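You operate a simulated robot arm through the tools that you are given. There is no shell and no other tool.

You run a simulated robot arm. Do the job below in one go: nothing can be reset, and whatever is moved stays where it is left.

TASK
Strike the heaped cup level with the bar, tip it into the cylinder and tap it three times.
Fine: bar and cup go back. Set down upright: wooden bar.

Only the result counts: the job must be done as asked and must still hold three seconds after the hand-in. Knocking over, shifting, dropping, spilling or breaking anything else fails it.

THE ROBOT
A 6-joint arm with a two-finger parallel gripper, fixed in place. Base frame: the origin is at the foot of the arm, x ahead of it, y to its left, z up. Readings come in m, degrees, newtons and seconds.
With the tool pointing down near the work surface it reaches from about 0.24 to 0.64 m from the base axis. Its first joint turns from -66.0 to 66.0 degrees. Payload 2.7 kg.
The tool frame sits at the grasp point between the pads (the TCP): z along the fingers, y along the line on which they close. The tips reach 0.023 m beyond it. Largest opening 0.094 m; finger width 0.038, thickness 0.01; the body of the gripper, 0.054 by 0.096 m, starts 0.039 m behind the TCP.
Orientation is that of the tool frame in the base frame, as a unit quaternion [x, y, z, w]. With the fingers straight down and closing along the base's y, the tool's x points along the base's -x, its y along +y and its z along -z.

THE INTERFACE
- The arm moves only by the tool send_rows. Its argument "series" is a list that holds one entry, the list of rows, each a list of 6 numbers: the shift along the tool's x, y, z in m, then the turn, a rotation vector about the tool's x, y, z in degrees. In form: [[[tx, ty, tz, ax, ay, az], ...]]. A call has 1 to 20 rows; each row shifts and turns the commanded pose from where the row before left it, along the tool's axes as they then stand. "fingers" is the closure in counts, from 0 (fully open) to 255 (shut), set as the call begins (left out, the last holds). Rows are played at 5 a second. More than 0.05 m and 8.6 degrees between two rows, or a gripper value outside its range, and nothing of the call is played. Where a pose cannot be reached the arm comes as near as it can. A force on the tool above 70 N (or 10 N above the force at the start of the call, whichever is more), or a blocked arm, ends the call early, and 0.2 s more pass. The fingers move at their own pace (about 0.045 m/s each) and stop on an object; they squeeze with about 45 N. The grip force told is the motor's: it shows also when the fingers shut on nothing. Time passes only in rows, and 0.2 s behind the last, so rows that do not move let the fingers close. The reply holds the time, the measured pose of the TCP, the force on the tool along the base axes, the opening and the grip force, in the units named above and with some noise, with the torque about the TCP (base axes, N m) and any sound that the robot's microphone picked up, and new pictures: "views" is both (left out), scene, wrist or none.
- Cameras (640 x 400 px; columns grow to the right, rows downward): "scene" is fixed at [0.0746, -0.4382, 1.4271]; the picture's right is [0.81, -0.58, 0.00], its down [-0.30, -0.42, -0.86] and it looks along [0.50, 0.69, -0.52] (base axes); focal length 254 px, centre (320, 200). "wrist" rides on the gripper at [0.086, 0.016, -0.075] in the tool frame; the picture's right is [-0.18, 0.98, 0.00], its down [-0.58, -0.11, -0.81] and it looks along [-0.79, -0.15, 0.59] (tool axes); focal length 243 px, centre (320, 200). There is no depth. A picture from a camera that has moved, and an enlarged one, comes with that camera's place and axes in the base frame and with its lens. The place of the scene camera against the robot may be out by one fixed shift of up to 0.025 m in any direction.
- inspect(camera, box): a new picture of the part [left, top, right, bottom] of that camera's present view, enlarged. No time passes.
- hand_in(): hands the job in; it is judged then, once.

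Places have to be worked out from the pictures, the camera data and where the tool is seen. Open the gripper and draw the arm clear of the work before you hand the job in, unless the task says otherwise.

The tools are called as name(argument=value, ...) on one line, values as JSON. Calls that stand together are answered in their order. send_rows: Moves the arm, as the interface text tells. Its arguments: {"type":"object","properties":{"series":{"type":"array","items":{"type":"array","items":{"type":"array","items":{"type":"number"}}}},"fingers":{"type":"number"},"views":{"type":"string","enum":["both","scene","wrist","none"]}},"required":["series"]} The other tools are called the same way: inspect (camera, box) takes an enlarged picture of a part of a camera's view; hand_in () hands the job in.

At the start:

```text
time: 0.0
eef_pos: [0.3494, 0.0221, 1.3178]
tool_rot: [-0.001, 1.0, 0.001, 0.001]
wrist_force: [0.2, -0.4, -1.2]
moment: [0.01, -0.02, -0.01]
width: 0.0941
finger_force: 0.1
```

scene: 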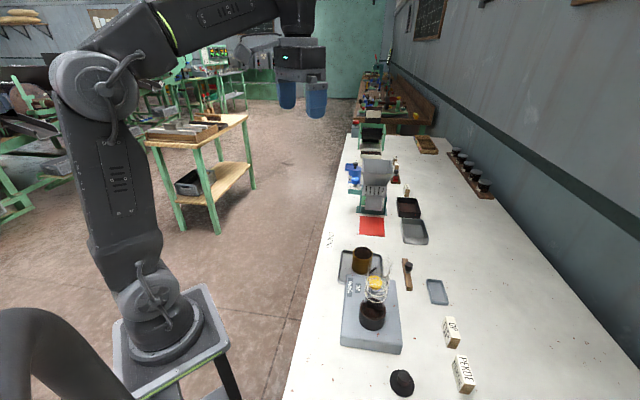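
wrist: 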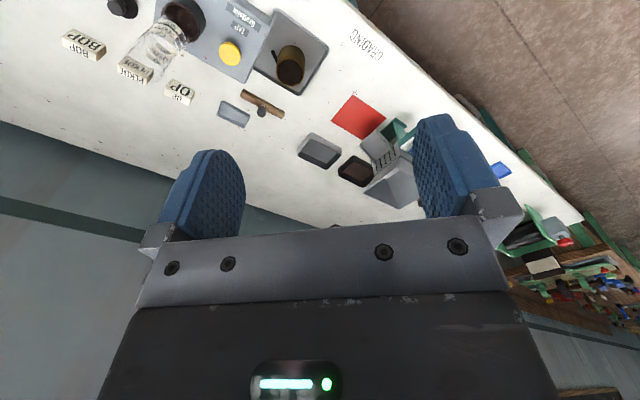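

I see a bench with a cup (brown) on a tray, a glass cylinder on a gray machine with a yellow button, and a wooden bar on the bench. I'll enlarge both views to understand the layout.

inspect(camera="scene", box=[320, 200, 500, 400])

inspect(camera="wrist", box=[40, 0, 440, 200])

inspect(camera="scene", box=[330, 230, 460, 360])

```text
2.00 times, centred on (410, 300) of scene
camera zoom: at [0.0746, -0.4382, 1.4271], right [0.81, -0.58, 0.0], down [-0.3, -0.42, -0.86], along [0.5, 0.69, -0.52], focal length 508 px, centre (140, 0)
```

zoom: 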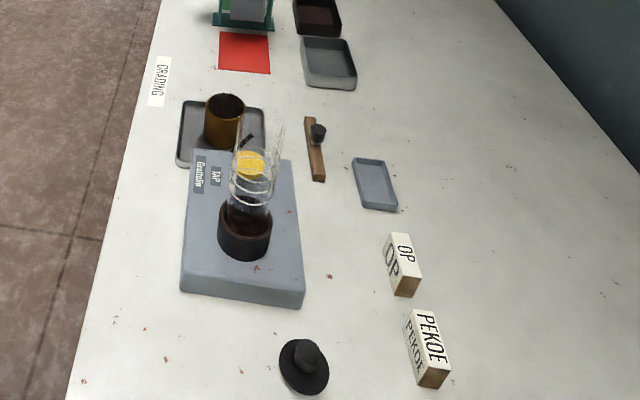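

```text
1.60 times, centred on (240, 100) of wrist
camera zoom: at [0.2619, 0.0385, 1.3905], right [0.18, 0.98, 0.0], down [0.58, -0.11, 0.81], along [0.79, -0.15, -0.59], focal length 388 px, centre (448, 360)
```

zoom: 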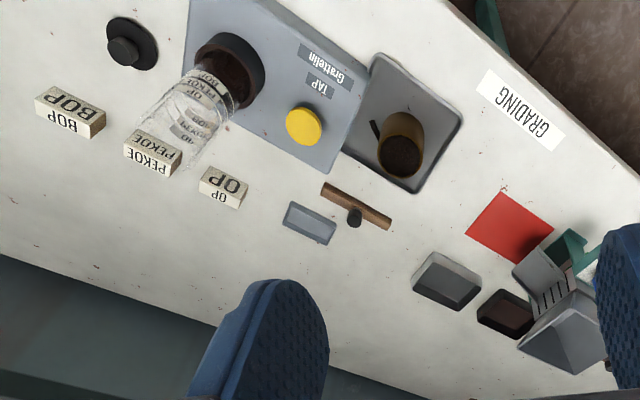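

```text
3.08 times, centred on (395, 295) of scene
camera zoom: at [0.0746, -0.4382, 1.4271], right [0.81, -0.58, 0.0], down [-0.3, -0.42, -0.86], along [0.5, 0.69, -0.52], focal length 782 px, centre (89, -92)
```

zoom: 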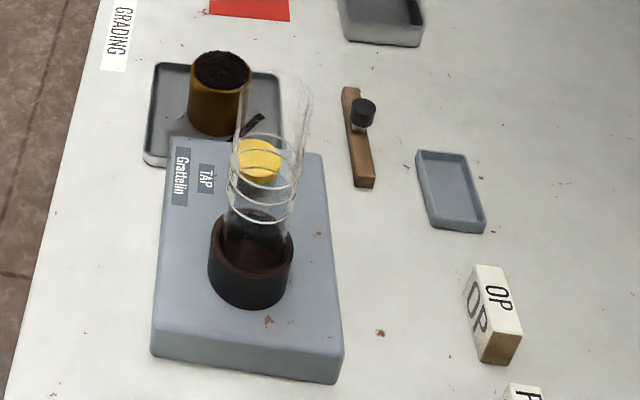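

The button, cup and bar lie roughly at x 0.37–0.56 and y −0.05 to −0.2, with the table near z≈0.86. I'll bring the wrist camera lower and back, well above everything, for a better look.

send_rows(series=[[[0.01, -0.014, 0.03, 0, 0, 0], [0.01, -0.014, 0.03, 0, 0, 0], [0.01, -0.014, 0.03, 0, 0, 0], [0.01, -0.014, 0.03, 0, 0, 0], [0.01, -0.014, 0.03, 0, 0, 0]]], fingers=0)

```text
time: 1.2
eef_pos: [0.2979, -0.0476, 1.1653]
tool_rot: [0.0, 1.0, 0.0, 0.001]
wrist_force: [1.5, -0.5, 0.0]
moment: [0.01, 0.0, 0.01]
width: 0.0938
finger_force: 0.1
camera wrist: at [0.2115, -0.0316, 1.2391], right [0.18, 0.98, 0.0], down [0.58, -0.11, 0.81], along [0.79, -0.15, -0.59], focal length 243 px, centre (320, 200)
```

scene: 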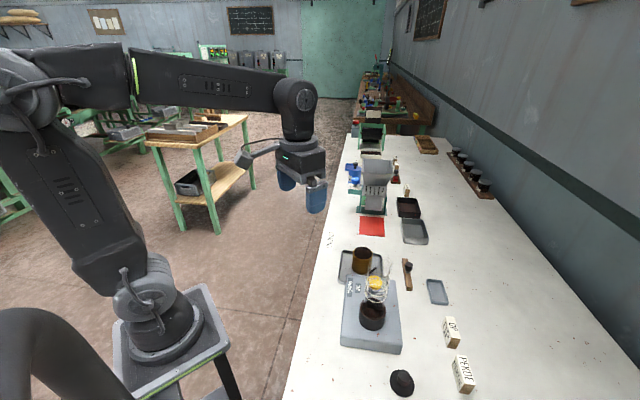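
wrist: 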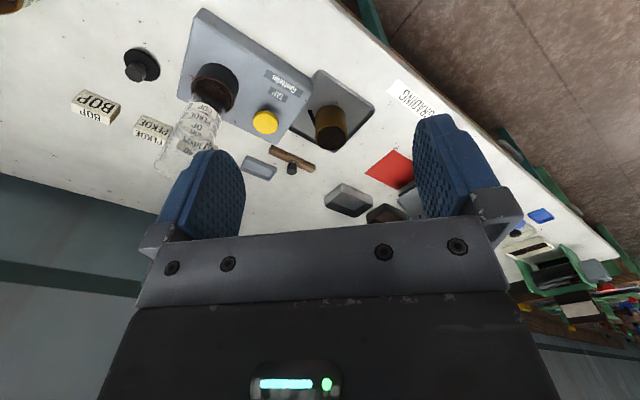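

Triangulating the yellow button from the two wrist views gives about (0.43, −0.16, 0.91). I'll enlarge the wrist and scene views to measure the other objects.

inspect(camera="wrist", box=[230, 50, 390, 200])

inspect(camera="wrist", box=[120, 0, 310, 190])

inspect(camera="scene", box=[330, 240, 420, 300])

```text
2.67 times, centred on (310, 125) of wrist
camera zoom: at [0.2115, -0.0316, 1.2391], right [0.18, 0.98, 0.0], down [0.58, -0.11, 0.81], along [0.79, -0.15, -0.59], focal length 647 px, centre (347, 400)
```

zoom: 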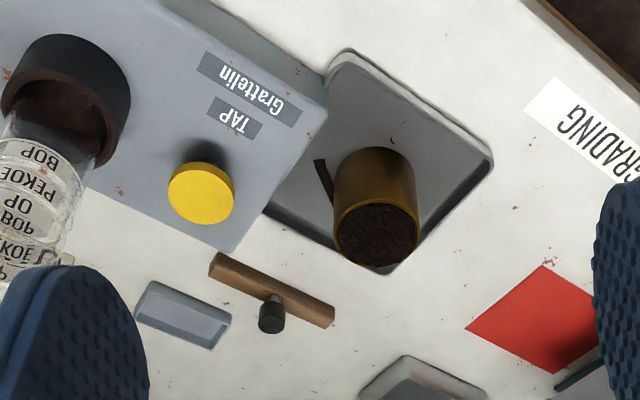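

```text
2.11 times, centred on (215, 95) of wrist
camera zoom: at [0.2115, -0.0316, 1.2391], right [0.18, 0.98, 0.0], down [0.58, -0.11, 0.81], along [0.79, -0.15, -0.59], focal length 511 px, centre (541, 421)
```

zoom: 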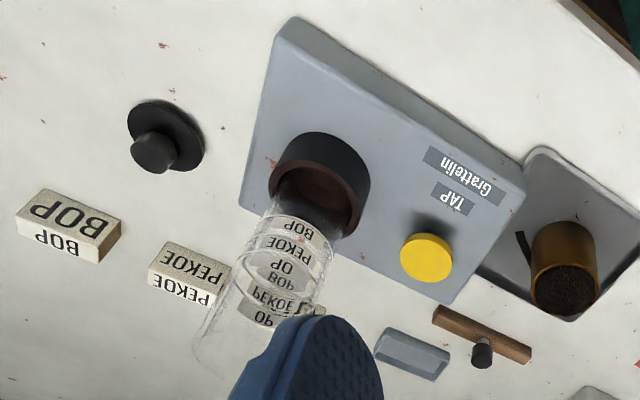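

```text
6.67 times, centred on (375, 270) of scene
camera zoom: at [0.0747, -0.4382, 1.4271], right [0.81, -0.58, 0.0], down [-0.3, -0.42, -0.86], along [0.5, 0.69, -0.52], focal length 1693 px, centre (-47, -267)
```

zoom: 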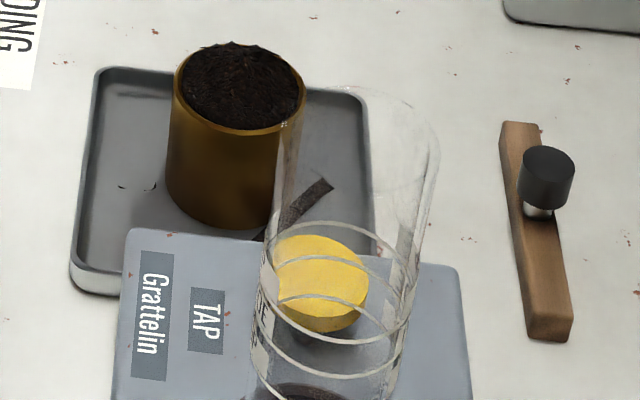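

The glass cylinder rim seems to be around (0.366, −0.21, 1.08), the cup near (0.46, −0.05), the bar near (0.53, −0.15), and the table near z≈0.855. I'll move the camera closer while staying above the glass height.

send_rows(series=[[[-0.02, -0.01, 0.01, 0, 0, 0], [-0.02, -0.01, 0.01, 0, 0, 0], [-0.02, -0.01, 0.01, 0, 0, 0]]])

inspect(camera="wrist", box=[220, 0, 440, 137])

inspect(camera="wrist", box=[0, 0, 240, 150])

```text
time: 2.0
eef_pos: [0.3602, -0.0777, 1.1372]
tool_rot: [0.0, 1.0, 0.0, 0.001]
wrist_force: [-0.2, -0.1, 0.3]
moment: [0.03, 0.01, -0.01]
width: 0.0941
finger_force: 0.1
camera wrist: at [0.2728, -0.0606, 1.2101], right [0.18, 0.98, 0.0], down [0.58, -0.11, 0.81], along [0.79, -0.15, -0.59], focal length 243 px, centre (320, 200)
```

scene: 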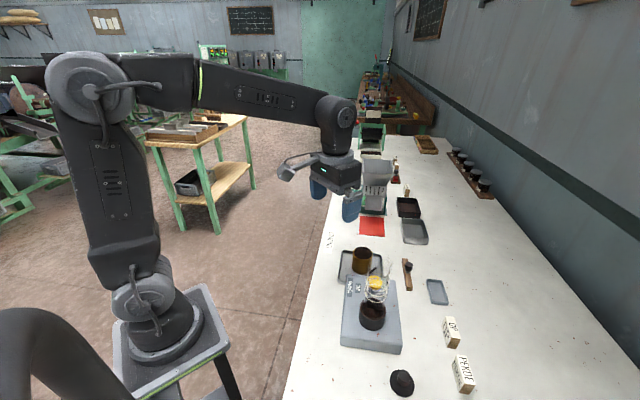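
wrist: 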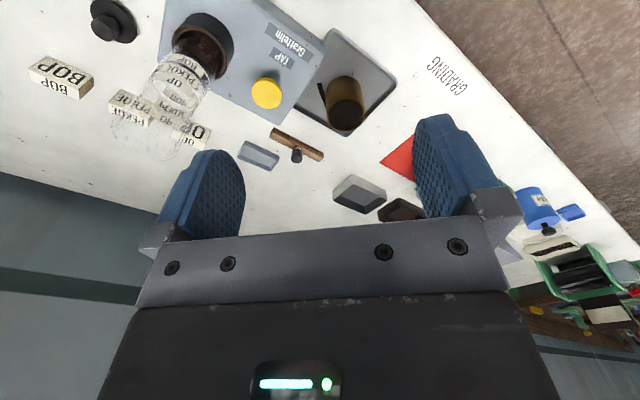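

```text
2.91 times, centred on (330, 68) of wrist
camera zoom: at [0.2728, -0.0606, 1.2101], right [0.18, 0.98, 0.0], down [0.58, -0.11, 0.81], along [0.79, -0.15, -0.59], focal length 706 px, centre (291, 582)
```

zoom: 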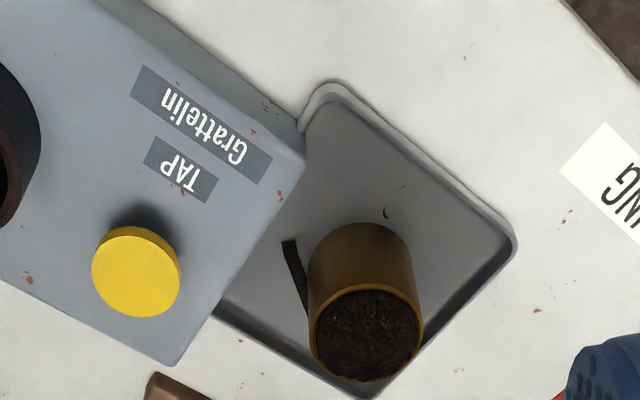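

```text
2.67 times, centred on (120, 75) of wrist
camera zoom: at [0.2728, -0.0606, 1.2101], right [0.18, 0.98, 0.0], down [0.58, -0.11, 0.81], along [0.79, -0.15, -0.59], focal length 647 px, centre (853, 533)
```

zoom: 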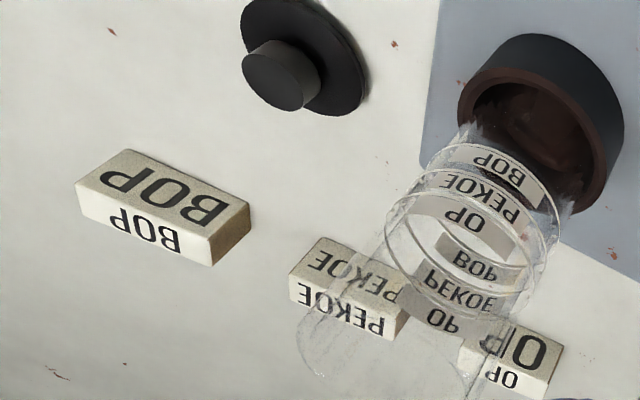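

The table is near z≈0.855, the cup rim is centred near (0.491, −0.064, 0.903) with about 56 mm diameter, and the button top is near (0.431, −0.161, 0.9135). A dark strip beside the cup needs a closer look, so I descend to get the cup between the fingers in view while staying well above it.

send_rows(series=[[[-0.01, 0.007, 0.0295, 0, 0, 0], [-0.01, 0.007, 0.0295, 0, 0, 0], [-0.01, 0.007, 0.0295, 0, 0, 0], [-0.01, 0.007, 0.0295, 0, 0, 0]]])

inspect(camera="wrist", box=[220, 50, 420, 200])

inspect(camera="wrist", box=[160, 60, 360, 185])

```text
time: 3.0
eef_pos: [0.3994, -0.0496, 1.0202]
tool_rot: [-0.001, 1.0, 0.0, 0.001]
wrist_force: [0.0, -0.7, -0.6]
moment: [0.01, 0.0, -0.03]
width: 0.0939
finger_force: 0.0
camera wrist: at [0.3133, -0.0327, 1.0932], right [0.18, 0.98, 0.0], down [0.58, -0.11, 0.81], along [0.79, -0.15, -0.59], focal length 243 px, centre (320, 200)
```

scene: 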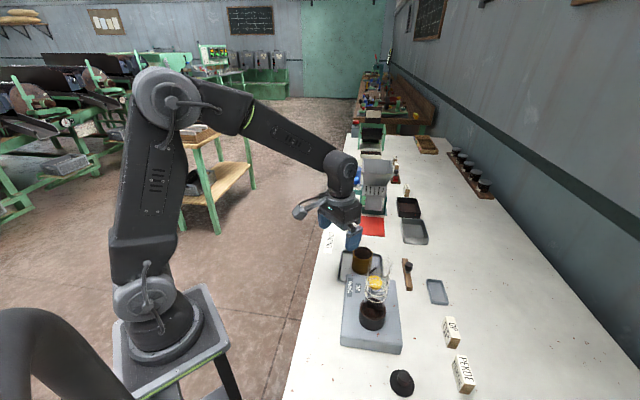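
wrist: 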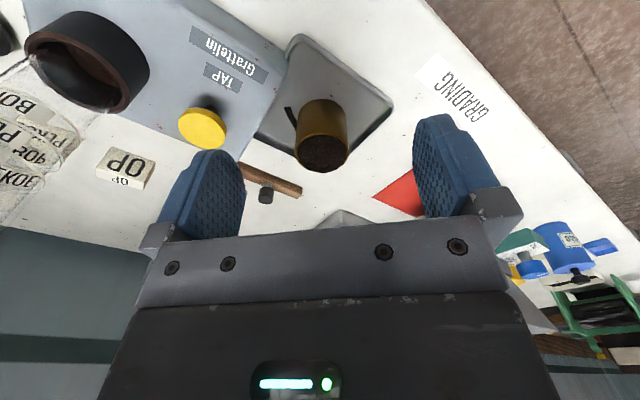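

```text
2.67 times, centred on (320, 125) of wrist
camera zoom: at [0.3133, -0.0327, 1.0932], right [0.18, 0.98, 0.0], down [0.58, -0.11, 0.81], along [0.79, -0.15, -0.59], focal length 647 px, centre (320, 400)
```

zoom: 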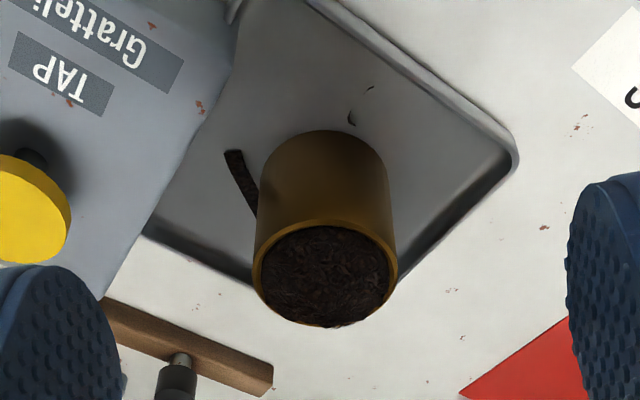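

```text
3.20 times, centred on (260, 122) of wrist
camera zoom: at [0.3133, -0.0327, 1.0932], right [0.18, 0.98, 0.0], down [0.58, -0.11, 0.81], along [0.79, -0.15, -0.59], focal length 776 px, centre (512, 448)
```

zoom: 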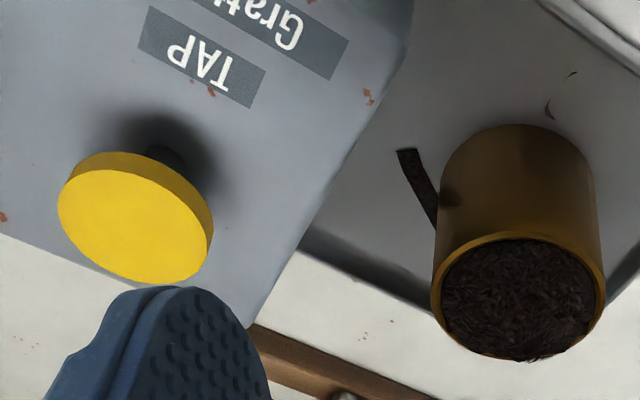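

The dark strip is lying flat on the tray floor, so it is spilled leaf and not a handle. The bench runs at about 45° in the base frame, and the bar lies along that direction, from about (0.531, −0.192) to (0.605, −0.119). I'll turn the gripper 45° so it closes across the bar, then move above it for a close look.

send_rows(series=[[[0, 0, 0, 0, 0, -7.5], [0, 0, 0, 0, 0, -7.5], [0, 0, 0, 0, 0, -7.5], [0, 0, 0, 0, 0, -7.5], [0, 0, 0, 0, 0, -7.5], [0, 0, 0, 0, 0, -7.5], [-0.009, -0.0387, 0.004, 0, 0, 0], [-0.009, -0.0387, 0.004, 0, 0, 0], [-0.009, -0.0387, 0.004, 0, 0, 0], [-0.009, -0.0387, 0.004, 0, 0, 0], [-0.009, -0.0387, 0.004, 0, 0, 0]]])

inspect(camera="wrist", box=[220, 0, 420, 150])

```text
time: 5.4
eef_pos: [0.5692, -0.1557, 0.9977]
tool_rot: [-0.382, 0.924, -0.001, 0.0]
wrist_force: [0.0, -0.1, -0.5]
moment: [-0.03, 0.0, 0.0]
width: 0.094
finger_force: 0.1
camera wrist: at [0.4962, -0.2053, 1.0716], right [-0.56, 0.83, 0.0], down [0.49, 0.33, 0.81], along [0.67, 0.46, -0.59], focal length 243 px, centre (320, 200)
```

scene: 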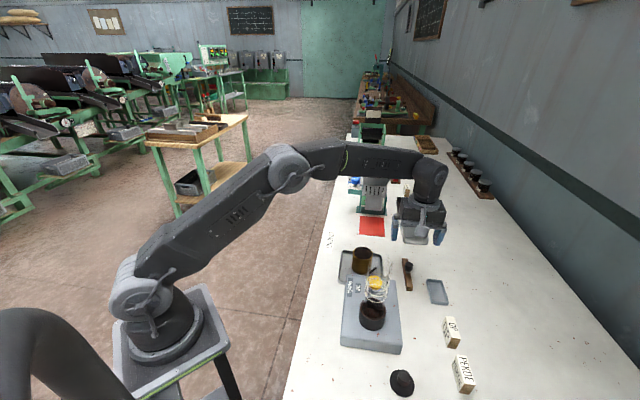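
wrist: 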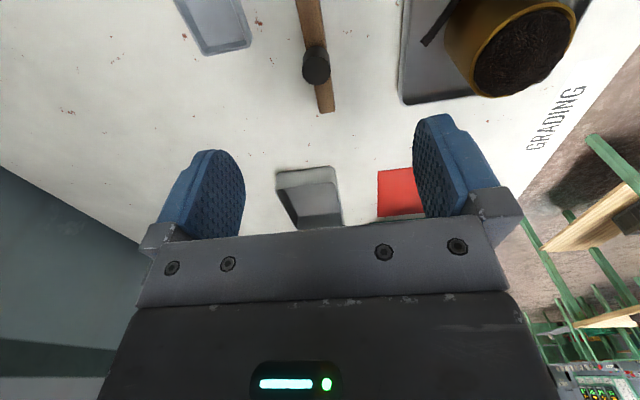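

```text
2.67 times, centred on (320, 75) of wrist
camera zoom: at [0.4962, -0.2053, 1.0716], right [-0.56, 0.83, 0.0], down [0.49, 0.33, 0.81], along [0.67, 0.46, -0.59], focal length 647 px, centre (320, 533)
```

zoom: 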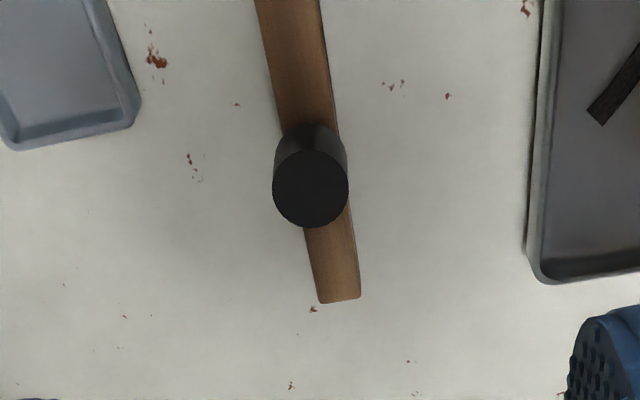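

The bar's knob is about 20 mm across, with its top near (0.568, −0.159, 0.896), and the bar is about 16 mm wide. I'll descend most of the way with a small centring correction and look again.

send_rows(series=[[[0.003, -0.0014, 0.02, 0, 0, 0], [0, 0, 0.02, 0, 0, 0], [0, 0, 0.015, 0, 0, 0], [0, 0, 0.015, 0, 0, 0]]])

inspect(camera="wrist", box=[220, 50, 420, 200])

inspect(camera="scene", box=[380, 210, 460, 300])

```text
time: 6.4
eef_pos: [0.5668, -0.1588, 0.9289]
tool_rot: [-0.383, 0.924, 0.0, 0.001]
wrist_force: [-0.4, 0.0, 0.0]
moment: [0.0, 0.01, 0.02]
width: 0.0941
finger_force: 0.1
camera wrist: at [0.4938, -0.2073, 1.002], right [-0.56, 0.83, 0.0], down [0.49, 0.33, 0.81], along [0.67, 0.46, -0.59], focal length 243 px, centre (320, 200)
```

scene: 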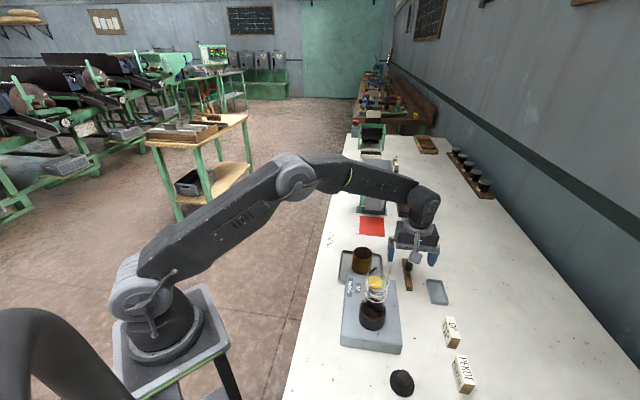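
wrist: 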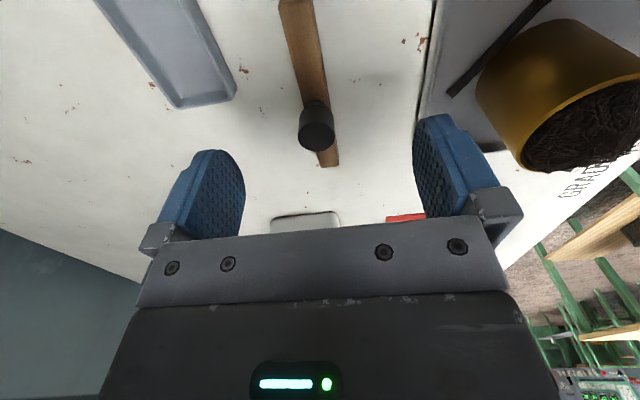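

```text
2.67 times, centred on (320, 125) of wrist
camera zoom: at [0.4938, -0.2073, 1.002], right [-0.56, 0.83, 0.0], down [0.49, 0.33, 0.81], along [0.67, 0.46, -0.59], focal length 647 px, centre (320, 400)
```

zoom: 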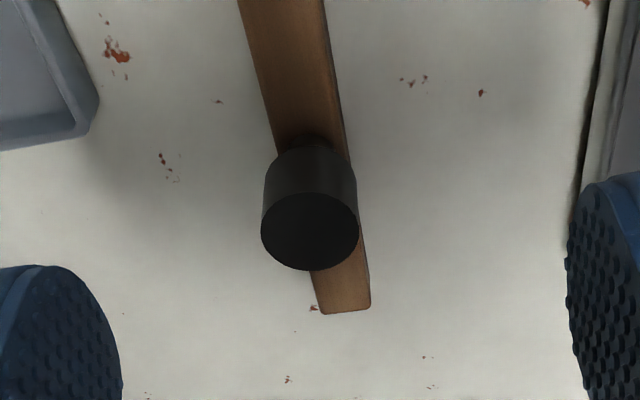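

```text
4.44 times, centred on (420, 255) of scene
camera zoom: at [0.0746, -0.4382, 1.4271], right [0.81, -0.58, 0.0], down [-0.3, -0.42, -0.86], along [0.5, 0.69, -0.52], focal length 1129 px, centre (-124, -44)
```

zoom: 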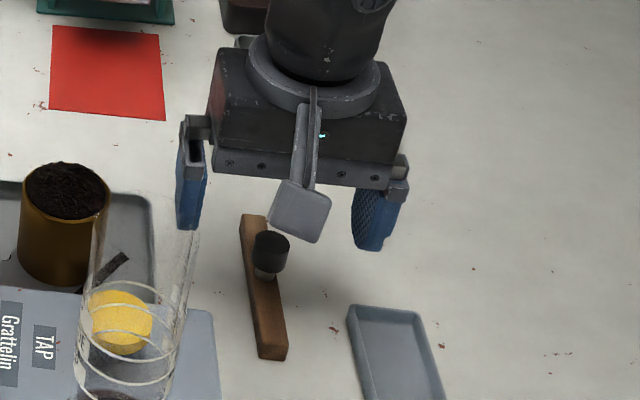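

The knob top is near (0.571, −0.157, 0.889) and sits between the open fingers. I'll nudge to centre on it and descend so the pads straddle the knob with the tips just above the bar's top face.

send_rows(series=[[[-0.0042, -0.0017, 0.012, 0, 0, 0], [0, 0, 0.012, 0, 0, 0], [0, 0, 0.013, 0, 0, 0], [0, 0, 0, 0, 0, 0]]])

inspect(camera="wrist", box=[220, 80, 420, 230])

inspect(camera="scene", box=[380, 210, 460, 300])

```text
time: 7.4
eef_pos: [0.57, -0.1555, 0.8921]
tool_rot: [-0.384, 0.923, 0.0, 0.001]
wrist_force: [-0.2, 0.2, 0.0]
moment: [0.02, 0.02, 0.03]
width: 0.094
finger_force: 0.1
camera wrist: at [0.4977, -0.2056, 0.9657], right [-0.56, 0.83, 0.0], down [0.49, 0.33, 0.81], along [0.67, 0.46, -0.59], focal length 243 px, centre (320, 200)
```

scene: 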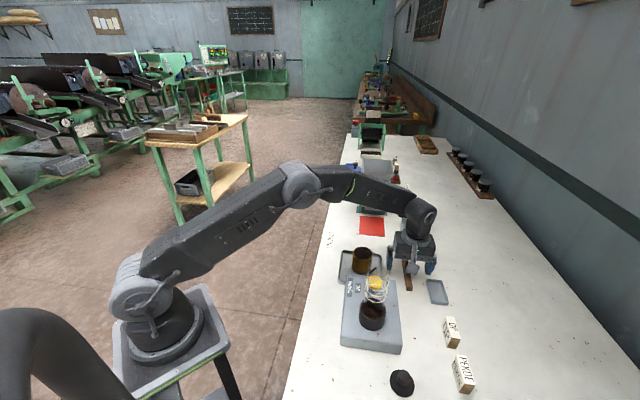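
wrist: 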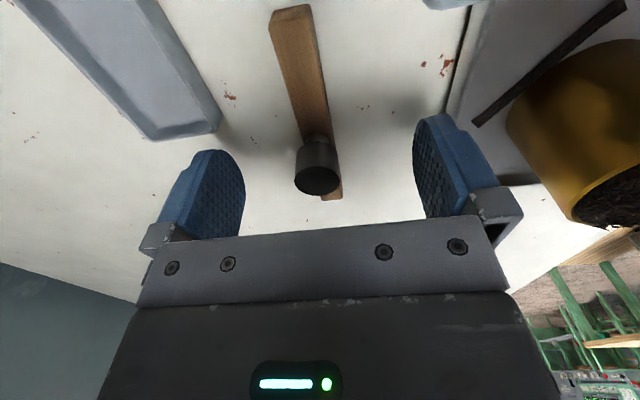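

```text
2.67 times, centred on (320, 155) of wrist
camera zoom: at [0.4977, -0.2056, 0.9657], right [-0.56, 0.83, 0.0], down [0.49, 0.33, 0.81], along [0.67, 0.46, -0.59], focal length 647 px, centre (320, 320)
```

zoom: 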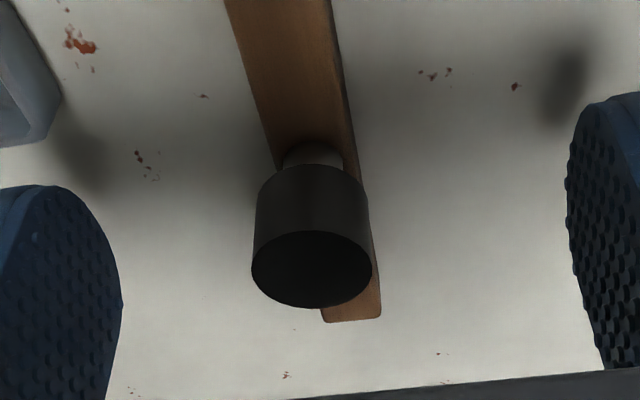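

```text
4.44 times, centred on (420, 255) of scene
camera zoom: at [0.0746, -0.4382, 1.4271], right [0.81, -0.58, 0.0], down [-0.3, -0.42, -0.86], along [0.5, 0.69, -0.52], focal length 1129 px, centre (-124, -44)
```

zoom: 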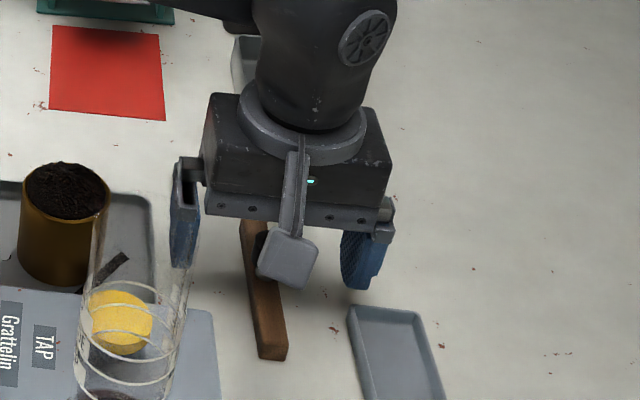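

The TCP is level with the knob top (z≈0.8905). The knob spans about 0.871–0.8905 and the bar's top face is near 0.862. I'll shift 1.4 mm to centre, drop 4 mm and close on the knob.

send_rows(series=[[[0, -0.0014, 0.004, 0, 0, 0], [0, 0, 0, 0, 0, 0]]], views="none")

send_rows(series=[[[0, 0, 0, 0, 0, 0], [0, 0, 0, 0, 0, 0], [0, 0, 0, 0, 0, 0], [0, 0, 0, 0, 0, 0], [0, 0, 0, 0, 0, 0], [0, 0, 0, 0, 0, 0], [0, 0, 0, 0, 0, 0]]], fingers=255)

inspect(camera="wrist", box=[220, 50, 420, 200])

```text
time: 8.0
eef_pos: [0.572, -0.1571, 0.8883]
tool_rot: [-0.383, 0.924, -0.001, 0.001]
wrist_force: [0.3, 0.1, 0.0]
moment: [0.0, 0.03, 0.02]
width: 0.0941
finger_force: 0.1
```

```text
time: 9.6
eef_pos: [0.5713, -0.1573, 0.8881]
tool_rot: [-0.383, 0.924, -0.001, 0.002]
wrist_force: [-0.6, -0.7, -0.9]
moment: [0.01, 0.06, 0.01]
width: 0.0195
finger_force: 44.8
camera wrist: at [0.4988, -0.2066, 0.9618], right [-0.56, 0.83, 0.0], down [0.49, 0.33, 0.81], along [0.67, 0.46, -0.59], focal length 243 px, centre (320, 200)
```

scene: 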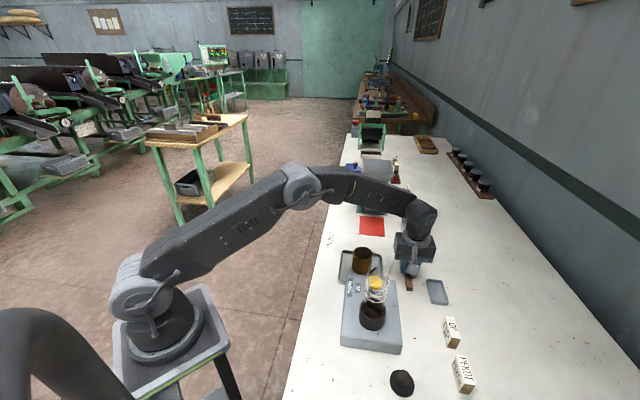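
wrist: 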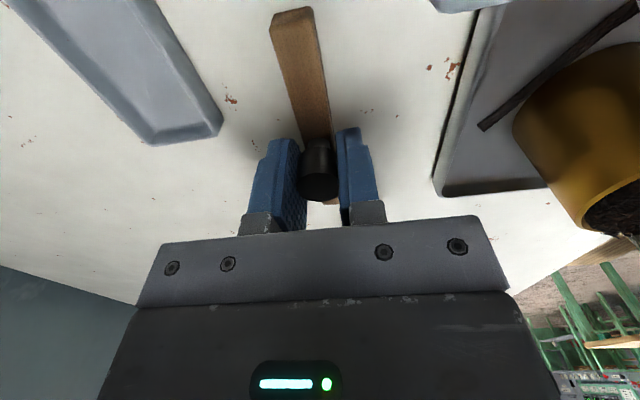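

```text
2.67 times, centred on (320, 125) of wrist
camera zoom: at [0.4988, -0.2066, 0.9618], right [-0.56, 0.83, 0.0], down [0.49, 0.33, 0.81], along [0.67, 0.46, -0.59], focal length 647 px, centre (320, 400)
```

zoom: 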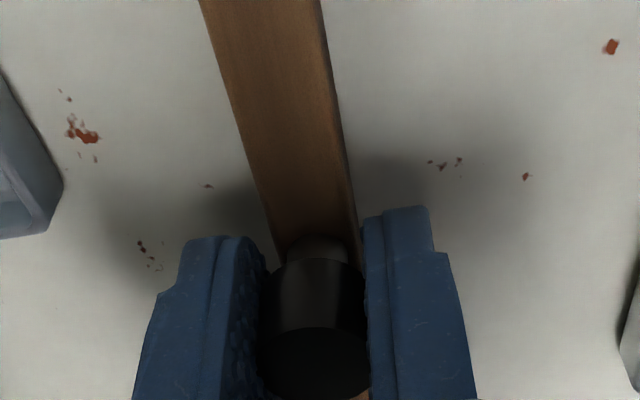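

The knob is gripped (opening 19.5 mm), with the bar's rest pose at TCP (0.571, −0.157, 0.888). I'll lift it straight up and carry it to the wall side of the cup, well above the heap.

send_rows(series=[[[0, 0, -0.01, 0, 0, 0], [0, 0, -0.02, 0, 0, 0], [0, 0, -0.03, 0, 0, 0], [0, 0, -0.037, 0, 0, 0], [-0.0031, 0.0258, 0, 0, 0, 0], [-0.0031, 0.0258, 0, 0, 0, 0], [-0.0031, 0.0258, 0, 0, 0, 0], [0, 0, 0, 0, 0, 0]]])

inspect(camera="wrist", box=[220, 0, 460, 180])

inspect(camera="scene", box=[330, 210, 430, 300])

```text
time: 11.4
eef_pos: [0.5235, -0.0968, 0.9861]
tool_rot: [-0.383, 0.924, -0.001, 0.002]
wrist_force: [0.1, 0.0, 0.3]
moment: [-0.01, 0.0, 0.02]
width: 0.0194
finger_force: 44.5
camera wrist: at [0.4504, -0.1451, 1.0594], right [-0.56, 0.83, 0.0], down [0.49, 0.33, 0.81], along [0.67, 0.46, -0.59], focal length 243 px, centre (320, 200)
```

scene: 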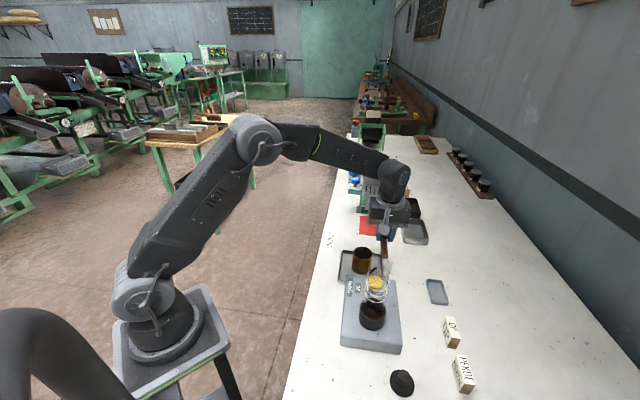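
wrist: 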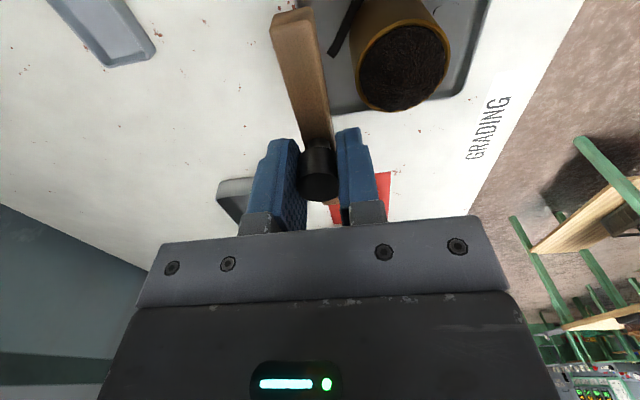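

```text
2.22 times, centred on (340, 90) of wrist
camera zoom: at [0.4504, -0.1451, 1.0594], right [-0.56, 0.83, 0.0], down [0.49, 0.33, 0.81], along [0.67, 0.46, -0.59], focal length 539 px, centre (276, 444)
```

zoom: 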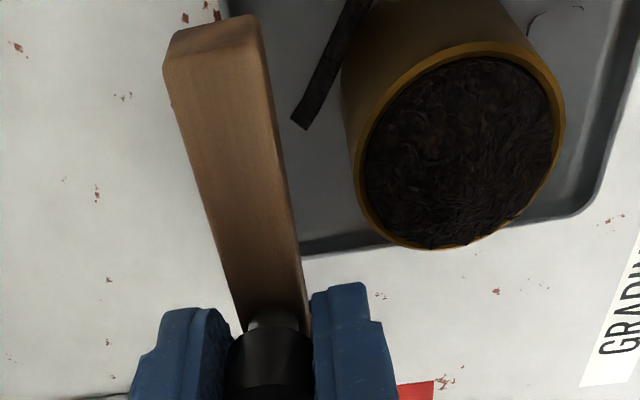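

```text
4.44 times, centred on (380, 255) of scene
camera zoom: at [0.0746, -0.4382, 1.4271], right [0.81, -0.58, 0.0], down [-0.3, -0.42, -0.86], along [0.5, 0.69, -0.52], focal length 1129 px, centre (53, -44)
```

zoom: 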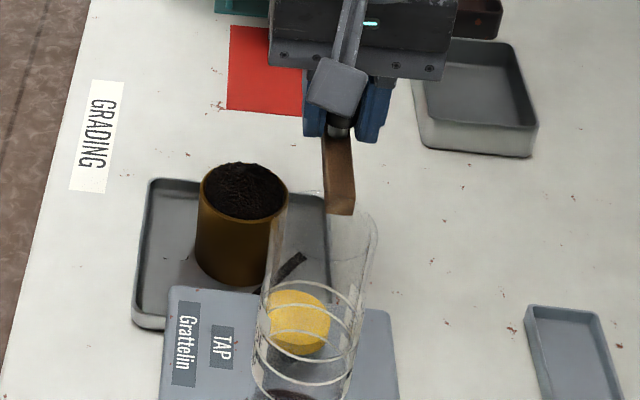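

The held bar is clear of the cup. The rim is centred near (0.484, −0.064) and I expect its height at about 0.904. I'll move the bar over the wall-side edge of the rim and lower it close to rim level before feeling for contact.

send_rows(series=[[[0.004, 0.011, 0.008, 0, 0, 0], [0, 0.011, 0.008, 0, 0, 0], [0, 0, 0.01, 0, 0, 0], [0, 0, 0.008, 0, 0, 0], [0, 0, 0, 0, 0, 0]]])

inspect(camera="wrist", box=[220, 0, 460, 180])

inspect(camera="scene", box=[340, 225, 420, 285])

```text
time: 12.6
eef_pos: [0.5058, -0.0829, 0.9508]
tool_rot: [-0.383, 0.924, 0.001, 0.001]
wrist_force: [1.0, 0.3, -0.9]
moment: [-0.03, -0.01, 0.0]
width: 0.0195
finger_force: 45.1
camera wrist: at [0.4322, -0.1327, 1.0251], right [-0.56, 0.83, 0.0], down [0.49, 0.33, 0.81], along [0.67, 0.46, -0.59], focal length 243 px, centre (320, 200)
```

scene: 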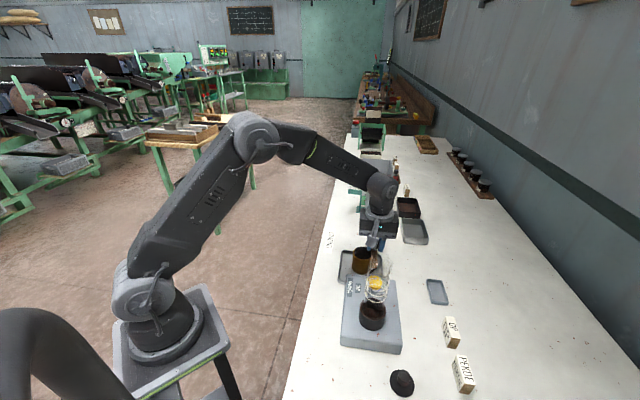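
wrist: 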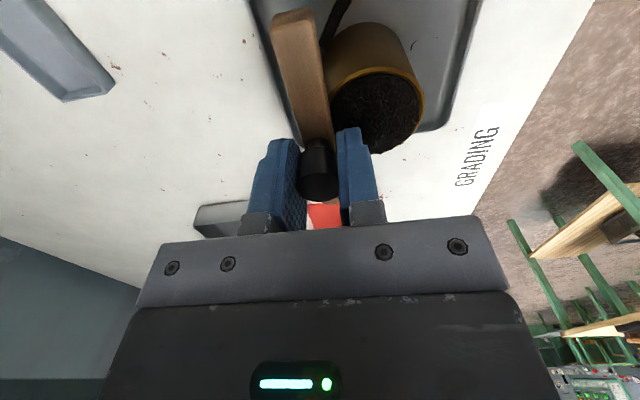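

```text
2.22 times, centred on (340, 90) of wrist
camera zoom: at [0.4322, -0.1327, 1.0251], right [-0.56, 0.83, 0.0], down [0.49, 0.33, 0.81], along [0.67, 0.46, -0.59], focal length 539 px, centre (276, 444)
```

zoom: 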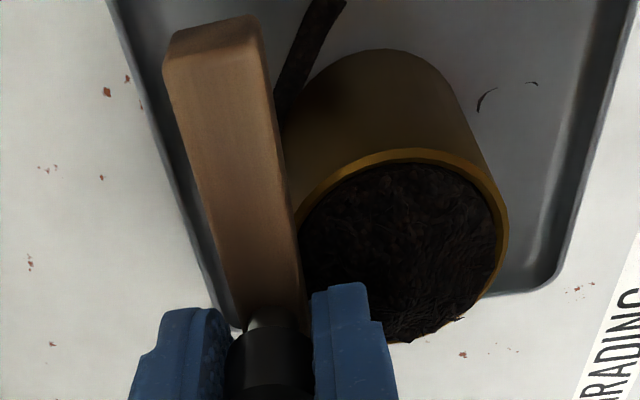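

```text
6.67 times, centred on (380, 255) of scene
camera zoom: at [0.0746, -0.4382, 1.4271], right [0.81, -0.58, 0.0], down [-0.3, -0.42, -0.86], along [0.5, 0.69, -0.52], focal length 1693 px, centre (-80, -167)
```

zoom: 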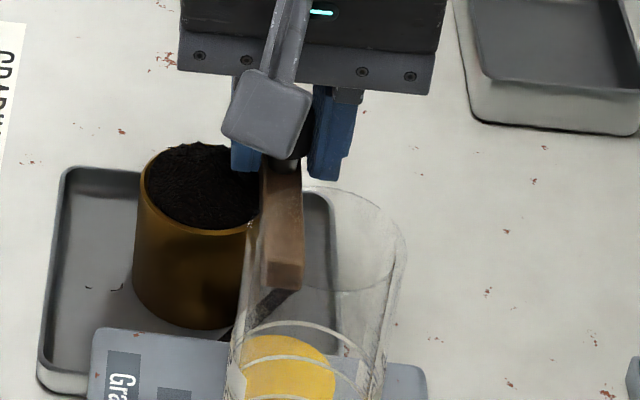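

The bar is over the wall-side rim edge (v offset ≈30 mm) with its underside an estimated 8 mm above the rim. I'll lower it in 1 mm steps while watching the force.

send_rows(series=[[[0, 0, 0.001, 0, 0, 0], [0, 0, 0.001, 0, 0, 0], [0, 0, 0.001, 0, 0, 0], [0, 0, 0.001, 0, 0, 0], [0, 0, 0, 0, 0, 0]]], views="wrist")

inspect(camera="scene", box=[345, 225, 405, 270])

```text
time: 13.8
eef_pos: [0.5054, -0.0839, 0.9482]
tool_rot: [-0.383, 0.924, 0.0, 0.001]
wrist_force: [-2.0, -1.1, 8.3]
moment: [-0.03, 0.12, 0.01]
width: 0.0194
finger_force: 44.6
camera wrist: at [0.4325, -0.1327, 1.0217], right [-0.56, 0.83, 0.0], down [0.49, 0.33, 0.81], along [0.67, 0.46, -0.59], focal length 243 px, centre (320, 200)
```

wrist: 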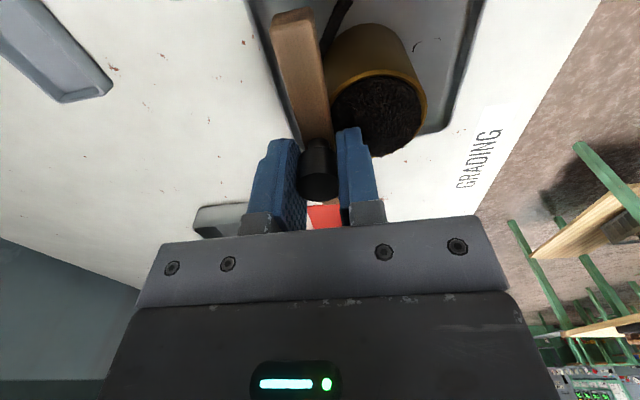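

```text
8.89 times, centred on (375, 248) of scene
camera zoom: at [0.0745, -0.4382, 1.4271], right [0.81, -0.58, 0.0], down [-0.3, -0.42, -0.86], along [0.5, 0.69, -0.52], focal length 2258 px, centre (-169, -222)
```

zoom: 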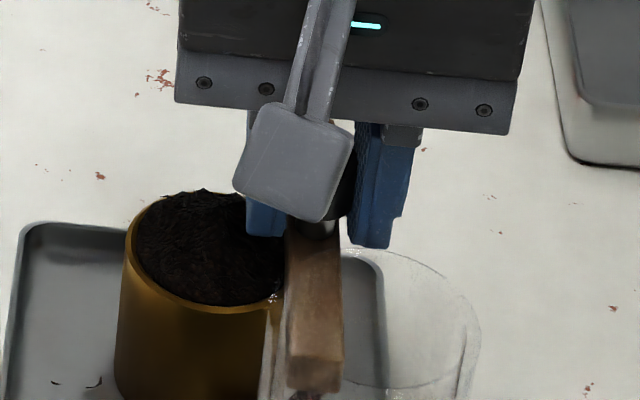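

Contact came at TCP z≈0.948 with 8 N. That is a bit high for the rim, so the bar may be resting on the heap's edge. I'll lift slightly, shift outward 4 mm so only the rim's outer edge is under the bar, and feel again.

send_rows(series=[[[0, 0, -0.004, 0, 0, 0], [0, -0.004, 0, 0, 0, 0], [0, 0, 0.002, 0, 0, 0], [0, 0, 0.001, 0, 0, 0], [0, 0, 0.001, 0, 0, 0], [0, 0, 0, 0, 0, 0]]], views="none")

```text
time: 15.2
eef_pos: [0.5082, -0.0861, 0.9482]
tool_rot: [-0.383, 0.924, -0.001, 0.002]
wrist_force: [-1.7, -1.5, 9.1]
moment: [-0.01, 0.16, 0.05]
width: 0.0195
finger_force: 44.8
```

The same contact height shows at both offsets, and the torque puts the contact point on the cup wall (v≈26 mm). So this is the rim, at TCP z≈0.9487. I'll ease up to a near-zero touch and read the force.

send_rows(series=[[[0, 0, -0.0008, 0, 0, 0], [0, 0, 0, 0, 0, 0]]], views="none")

```text
time: 15.8
eef_pos: [0.5087, -0.0872, 0.9498]
tool_rot: [-0.383, 0.924, 0.0, 0.002]
wrist_force: [-0.1, -1.6, 7.6]
moment: [0.0, 0.06, -0.01]
width: 0.0194
finger_force: 45.0
```

The force only fell to 7.6 N, so the contact is softer than I assumed. I'll raise in small steps to find where it vanishes.

send_rows(series=[[[0, 0, -0.001, 0, 0, 0], [0, 0, 0, 0, 0, 0]]], views="none")

send_rows(series=[[[0, 0, -0.001, 0, 0, 0], [0, 0, 0, 0, 0, 0]]], views="none")

send_rows(series=[[[0, 0, -0.001, 0, 0, 0], [0, 0, 0, 0, 0, 0]]], views="wrist")

inspect(camera="scene", box=[345, 225, 405, 270])

```text
time: 16.4
eef_pos: [0.5074, -0.0857, 0.9482]
tool_rot: [-0.382, 0.924, 0.001, 0.0]
wrist_force: [0.5, -0.4, 0.2]
moment: [-0.01, 0.02, 0.0]
width: 0.0194
finger_force: 44.9
```

```text
time: 17.0
eef_pos: [0.5088, -0.0871, 0.9509]
tool_rot: [-0.383, 0.924, 0.001, 0.001]
wrist_force: [0.0, 0.0, -0.5]
moment: [-0.01, 0.0, 0.02]
width: 0.0194
finger_force: 45.1
```

```text
time: 17.6
eef_pos: [0.5073, -0.0866, 0.9514]
tool_rot: [-0.382, 0.924, -0.001, 0.001]
wrist_force: [0.1, 0.5, -1.1]
moment: [0.02, -0.01, 0.0]
width: 0.0196
finger_force: 45.1
camera wrist: at [0.4352, -0.1354, 1.0246], right [-0.56, 0.83, 0.0], down [0.49, 0.33, 0.81], along [0.67, 0.46, -0.59], focal length 243 px, centre (320, 200)
```

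wrist: 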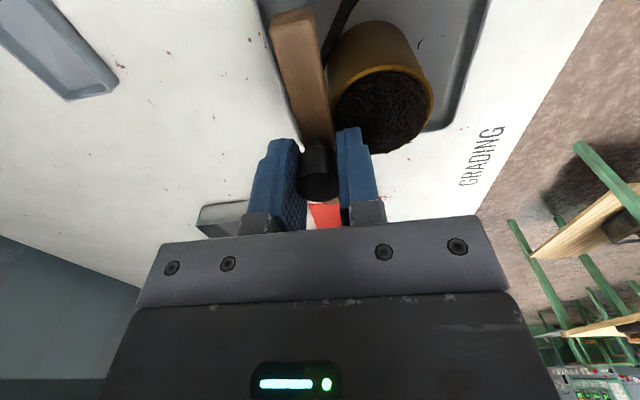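

```text
8.89 times, centred on (375, 248) of scene
camera zoom: at [0.0746, -0.4382, 1.4271], right [0.81, -0.58, 0.0], down [-0.3, -0.42, -0.86], along [0.5, 0.69, -0.52], focal length 2258 px, centre (-169, -222)
```

zoom: 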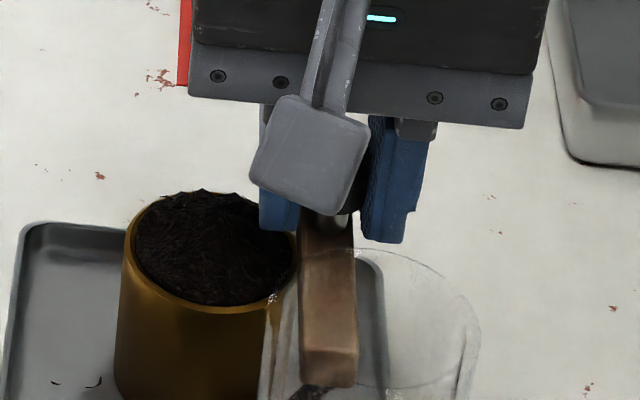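

Contact begins at commanded z≈0.9494 with very light force. I'll lower to just touching and sweep the bar slowly 76 mm across the cup toward the bench edge, so the surplus drops into the tray.

send_rows(series=[[[0, 0, 0.0024, 0, 0, 0], [0, 0.004, 0, 0, 0, 0], [0, 0.004, 0, 0, 0, 0], [0, 0.004, 0, 0, 0, 0], [0, 0.004, 0, 0, 0, 0], [0, 0.004, 0, 0, 0, 0], [0, 0.004, 0, 0, 0, 0], [0, 0.004, 0, 0, 0, 0], [0, 0.004, 0, 0, 0, 0], [0, 0.004, 0, 0, 0, 0], [0, 0.004, 0, 0, 0, 0], [0, 0.004, 0, 0, 0, 0], [0, 0.004, 0, 0, 0, 0], [0, 0.004, 0, 0, 0, 0], [0, 0.004, 0, 0, 0, 0], [0, 0.004, 0, 0, 0, 0], [0, 0.004, 0, 0, 0, 0], [0, 0.004, 0, 0, 0, 0], [0, 0.004, 0, 0, 0, 0], [0, 0.004, 0, 0, 0, 0]]])

inspect(camera="wrist", box=[160, 0, 400, 180])

inspect(camera="scene", box=[330, 225, 410, 285])

```text
time: 21.8
eef_pos: [0.4542, -0.0327, 0.9486]
tool_rot: [-0.383, 0.924, 0.0, 0.002]
wrist_force: [-0.3, -0.2, -0.8]
moment: [0.0, 0.04, -0.01]
width: 0.0198
finger_force: 45.1
camera wrist: at [0.3813, -0.0815, 1.0224], right [-0.56, 0.83, 0.0], down [0.49, 0.33, 0.81], along [0.67, 0.46, -0.59], focal length 243 px, centre (320, 200)
```

scene: 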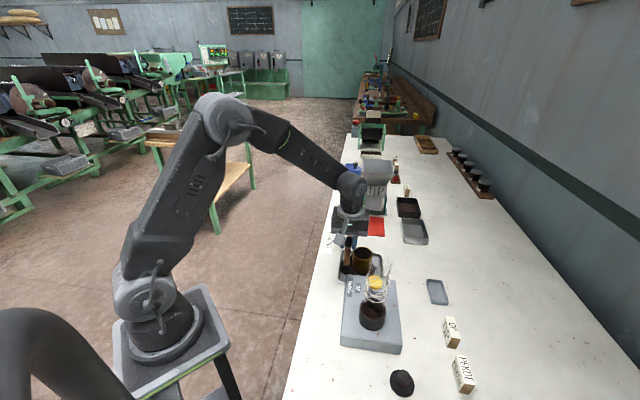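
wrist: 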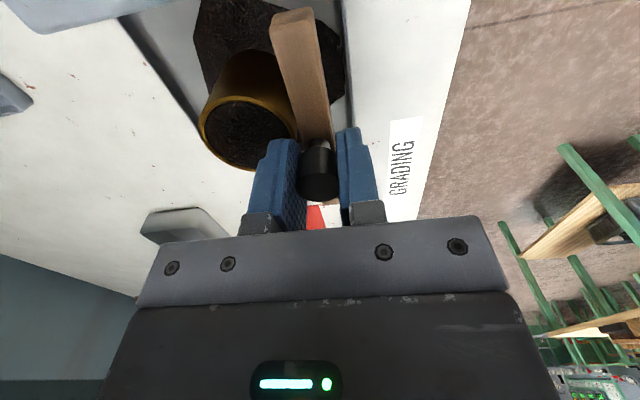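

```text
2.22 times, centred on (280, 90) of wrist
camera zoom: at [0.3813, -0.0815, 1.0224], right [-0.56, 0.83, 0.0], down [0.49, 0.33, 0.81], along [0.67, 0.46, -0.59], focal length 539 px, centre (409, 444)
```

zoom: 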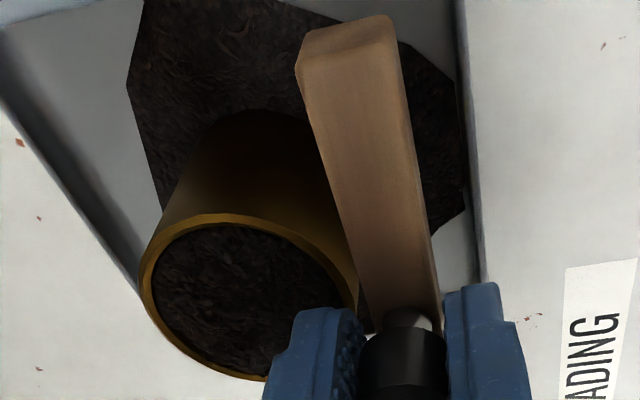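

```text
6.67 times, centred on (370, 255) of scene
camera zoom: at [0.0746, -0.4382, 1.4271], right [0.81, -0.58, 0.0], down [-0.3, -0.42, -0.86], along [0.5, 0.69, -0.52], focal length 1693 px, centre (-13, -167)
```

zoom: 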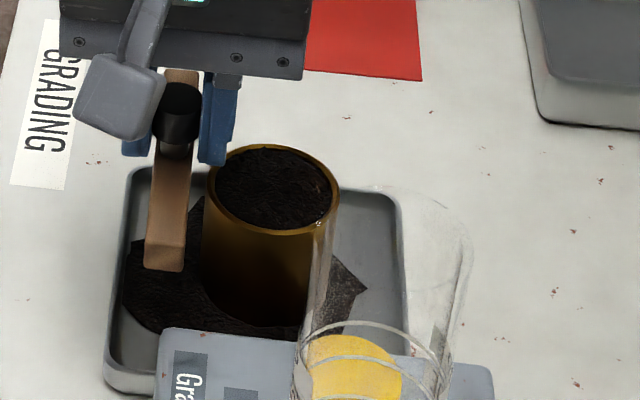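

The cup is now struck level, the surplus lies in the tray and the cup hasn't moved. I'll lift the bar, carry it back over its original place and lower it to 10 mm above the table.

send_rows(series=[[[0, 0, -0.01, 0, 0, 0], [0, 0, -0.015, 0, 0, 0], [0, 0, -0.015, 0, 0, 0], [0.0009, -0.0286, 0, 0, 0, 0], [0.0009, -0.0286, 0, 0, 0, 0], [0.0009, -0.0286, 0, 0, 0, 0], [0.0009, -0.0286, 0, 0, 0, 0], [0.0009, -0.0286, 0, 0, 0, 0], [0.0008, -0.0284, 0, 0, 0, 0], [0, 0, 0.03, 0, 0, 0], [0, 0, 0.03, 0, 0, 0], [0, 0, 0.02, 0, 0, 0], [0, 0, 0.01, 0, 0, 0], [0, 0, 0, 0, 0, 0]]])

inspect(camera="wrist", box=[220, 0, 420, 150])

```text
time: 24.8
eef_pos: [0.5714, -0.1577, 0.898]
tool_rot: [-0.383, 0.924, 0.001, 0.001]
wrist_force: [-0.2, -0.1, -0.8]
moment: [-0.01, 0.0, 0.05]
width: 0.0195
finger_force: 44.8
camera wrist: at [0.4985, -0.2065, 0.9721], right [-0.56, 0.83, 0.0], down [0.49, 0.33, 0.81], along [0.67, 0.46, -0.59], focal length 243 px, centre (320, 200)
```

scene: 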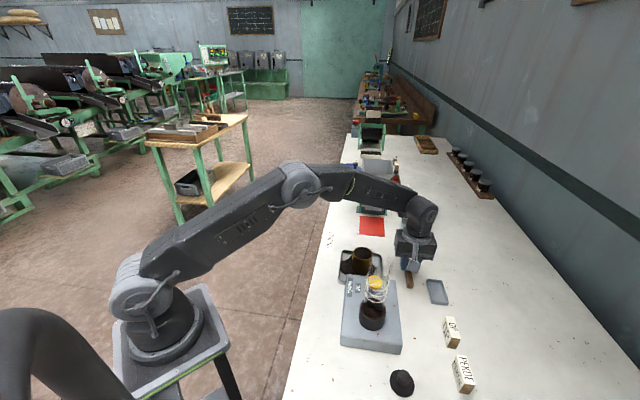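
wrist: 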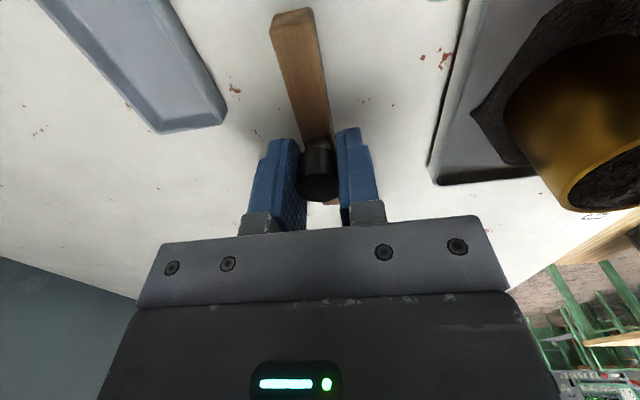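

```text
2.67 times, centred on (320, 75) of wrist
camera zoom: at [0.4985, -0.2065, 0.9721], right [-0.56, 0.83, 0.0], down [0.49, 0.33, 0.81], along [0.67, 0.46, -0.59], focal length 647 px, centre (320, 533)
```

zoom: 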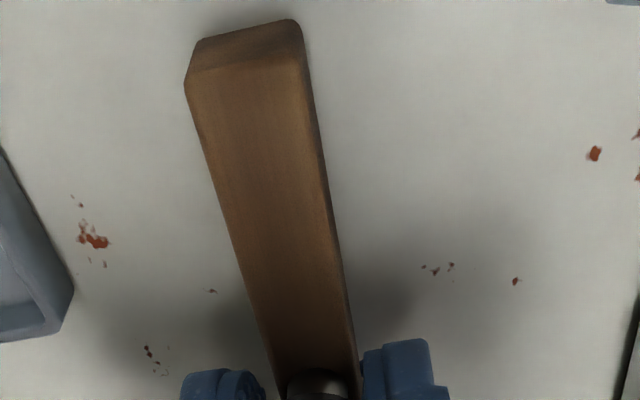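

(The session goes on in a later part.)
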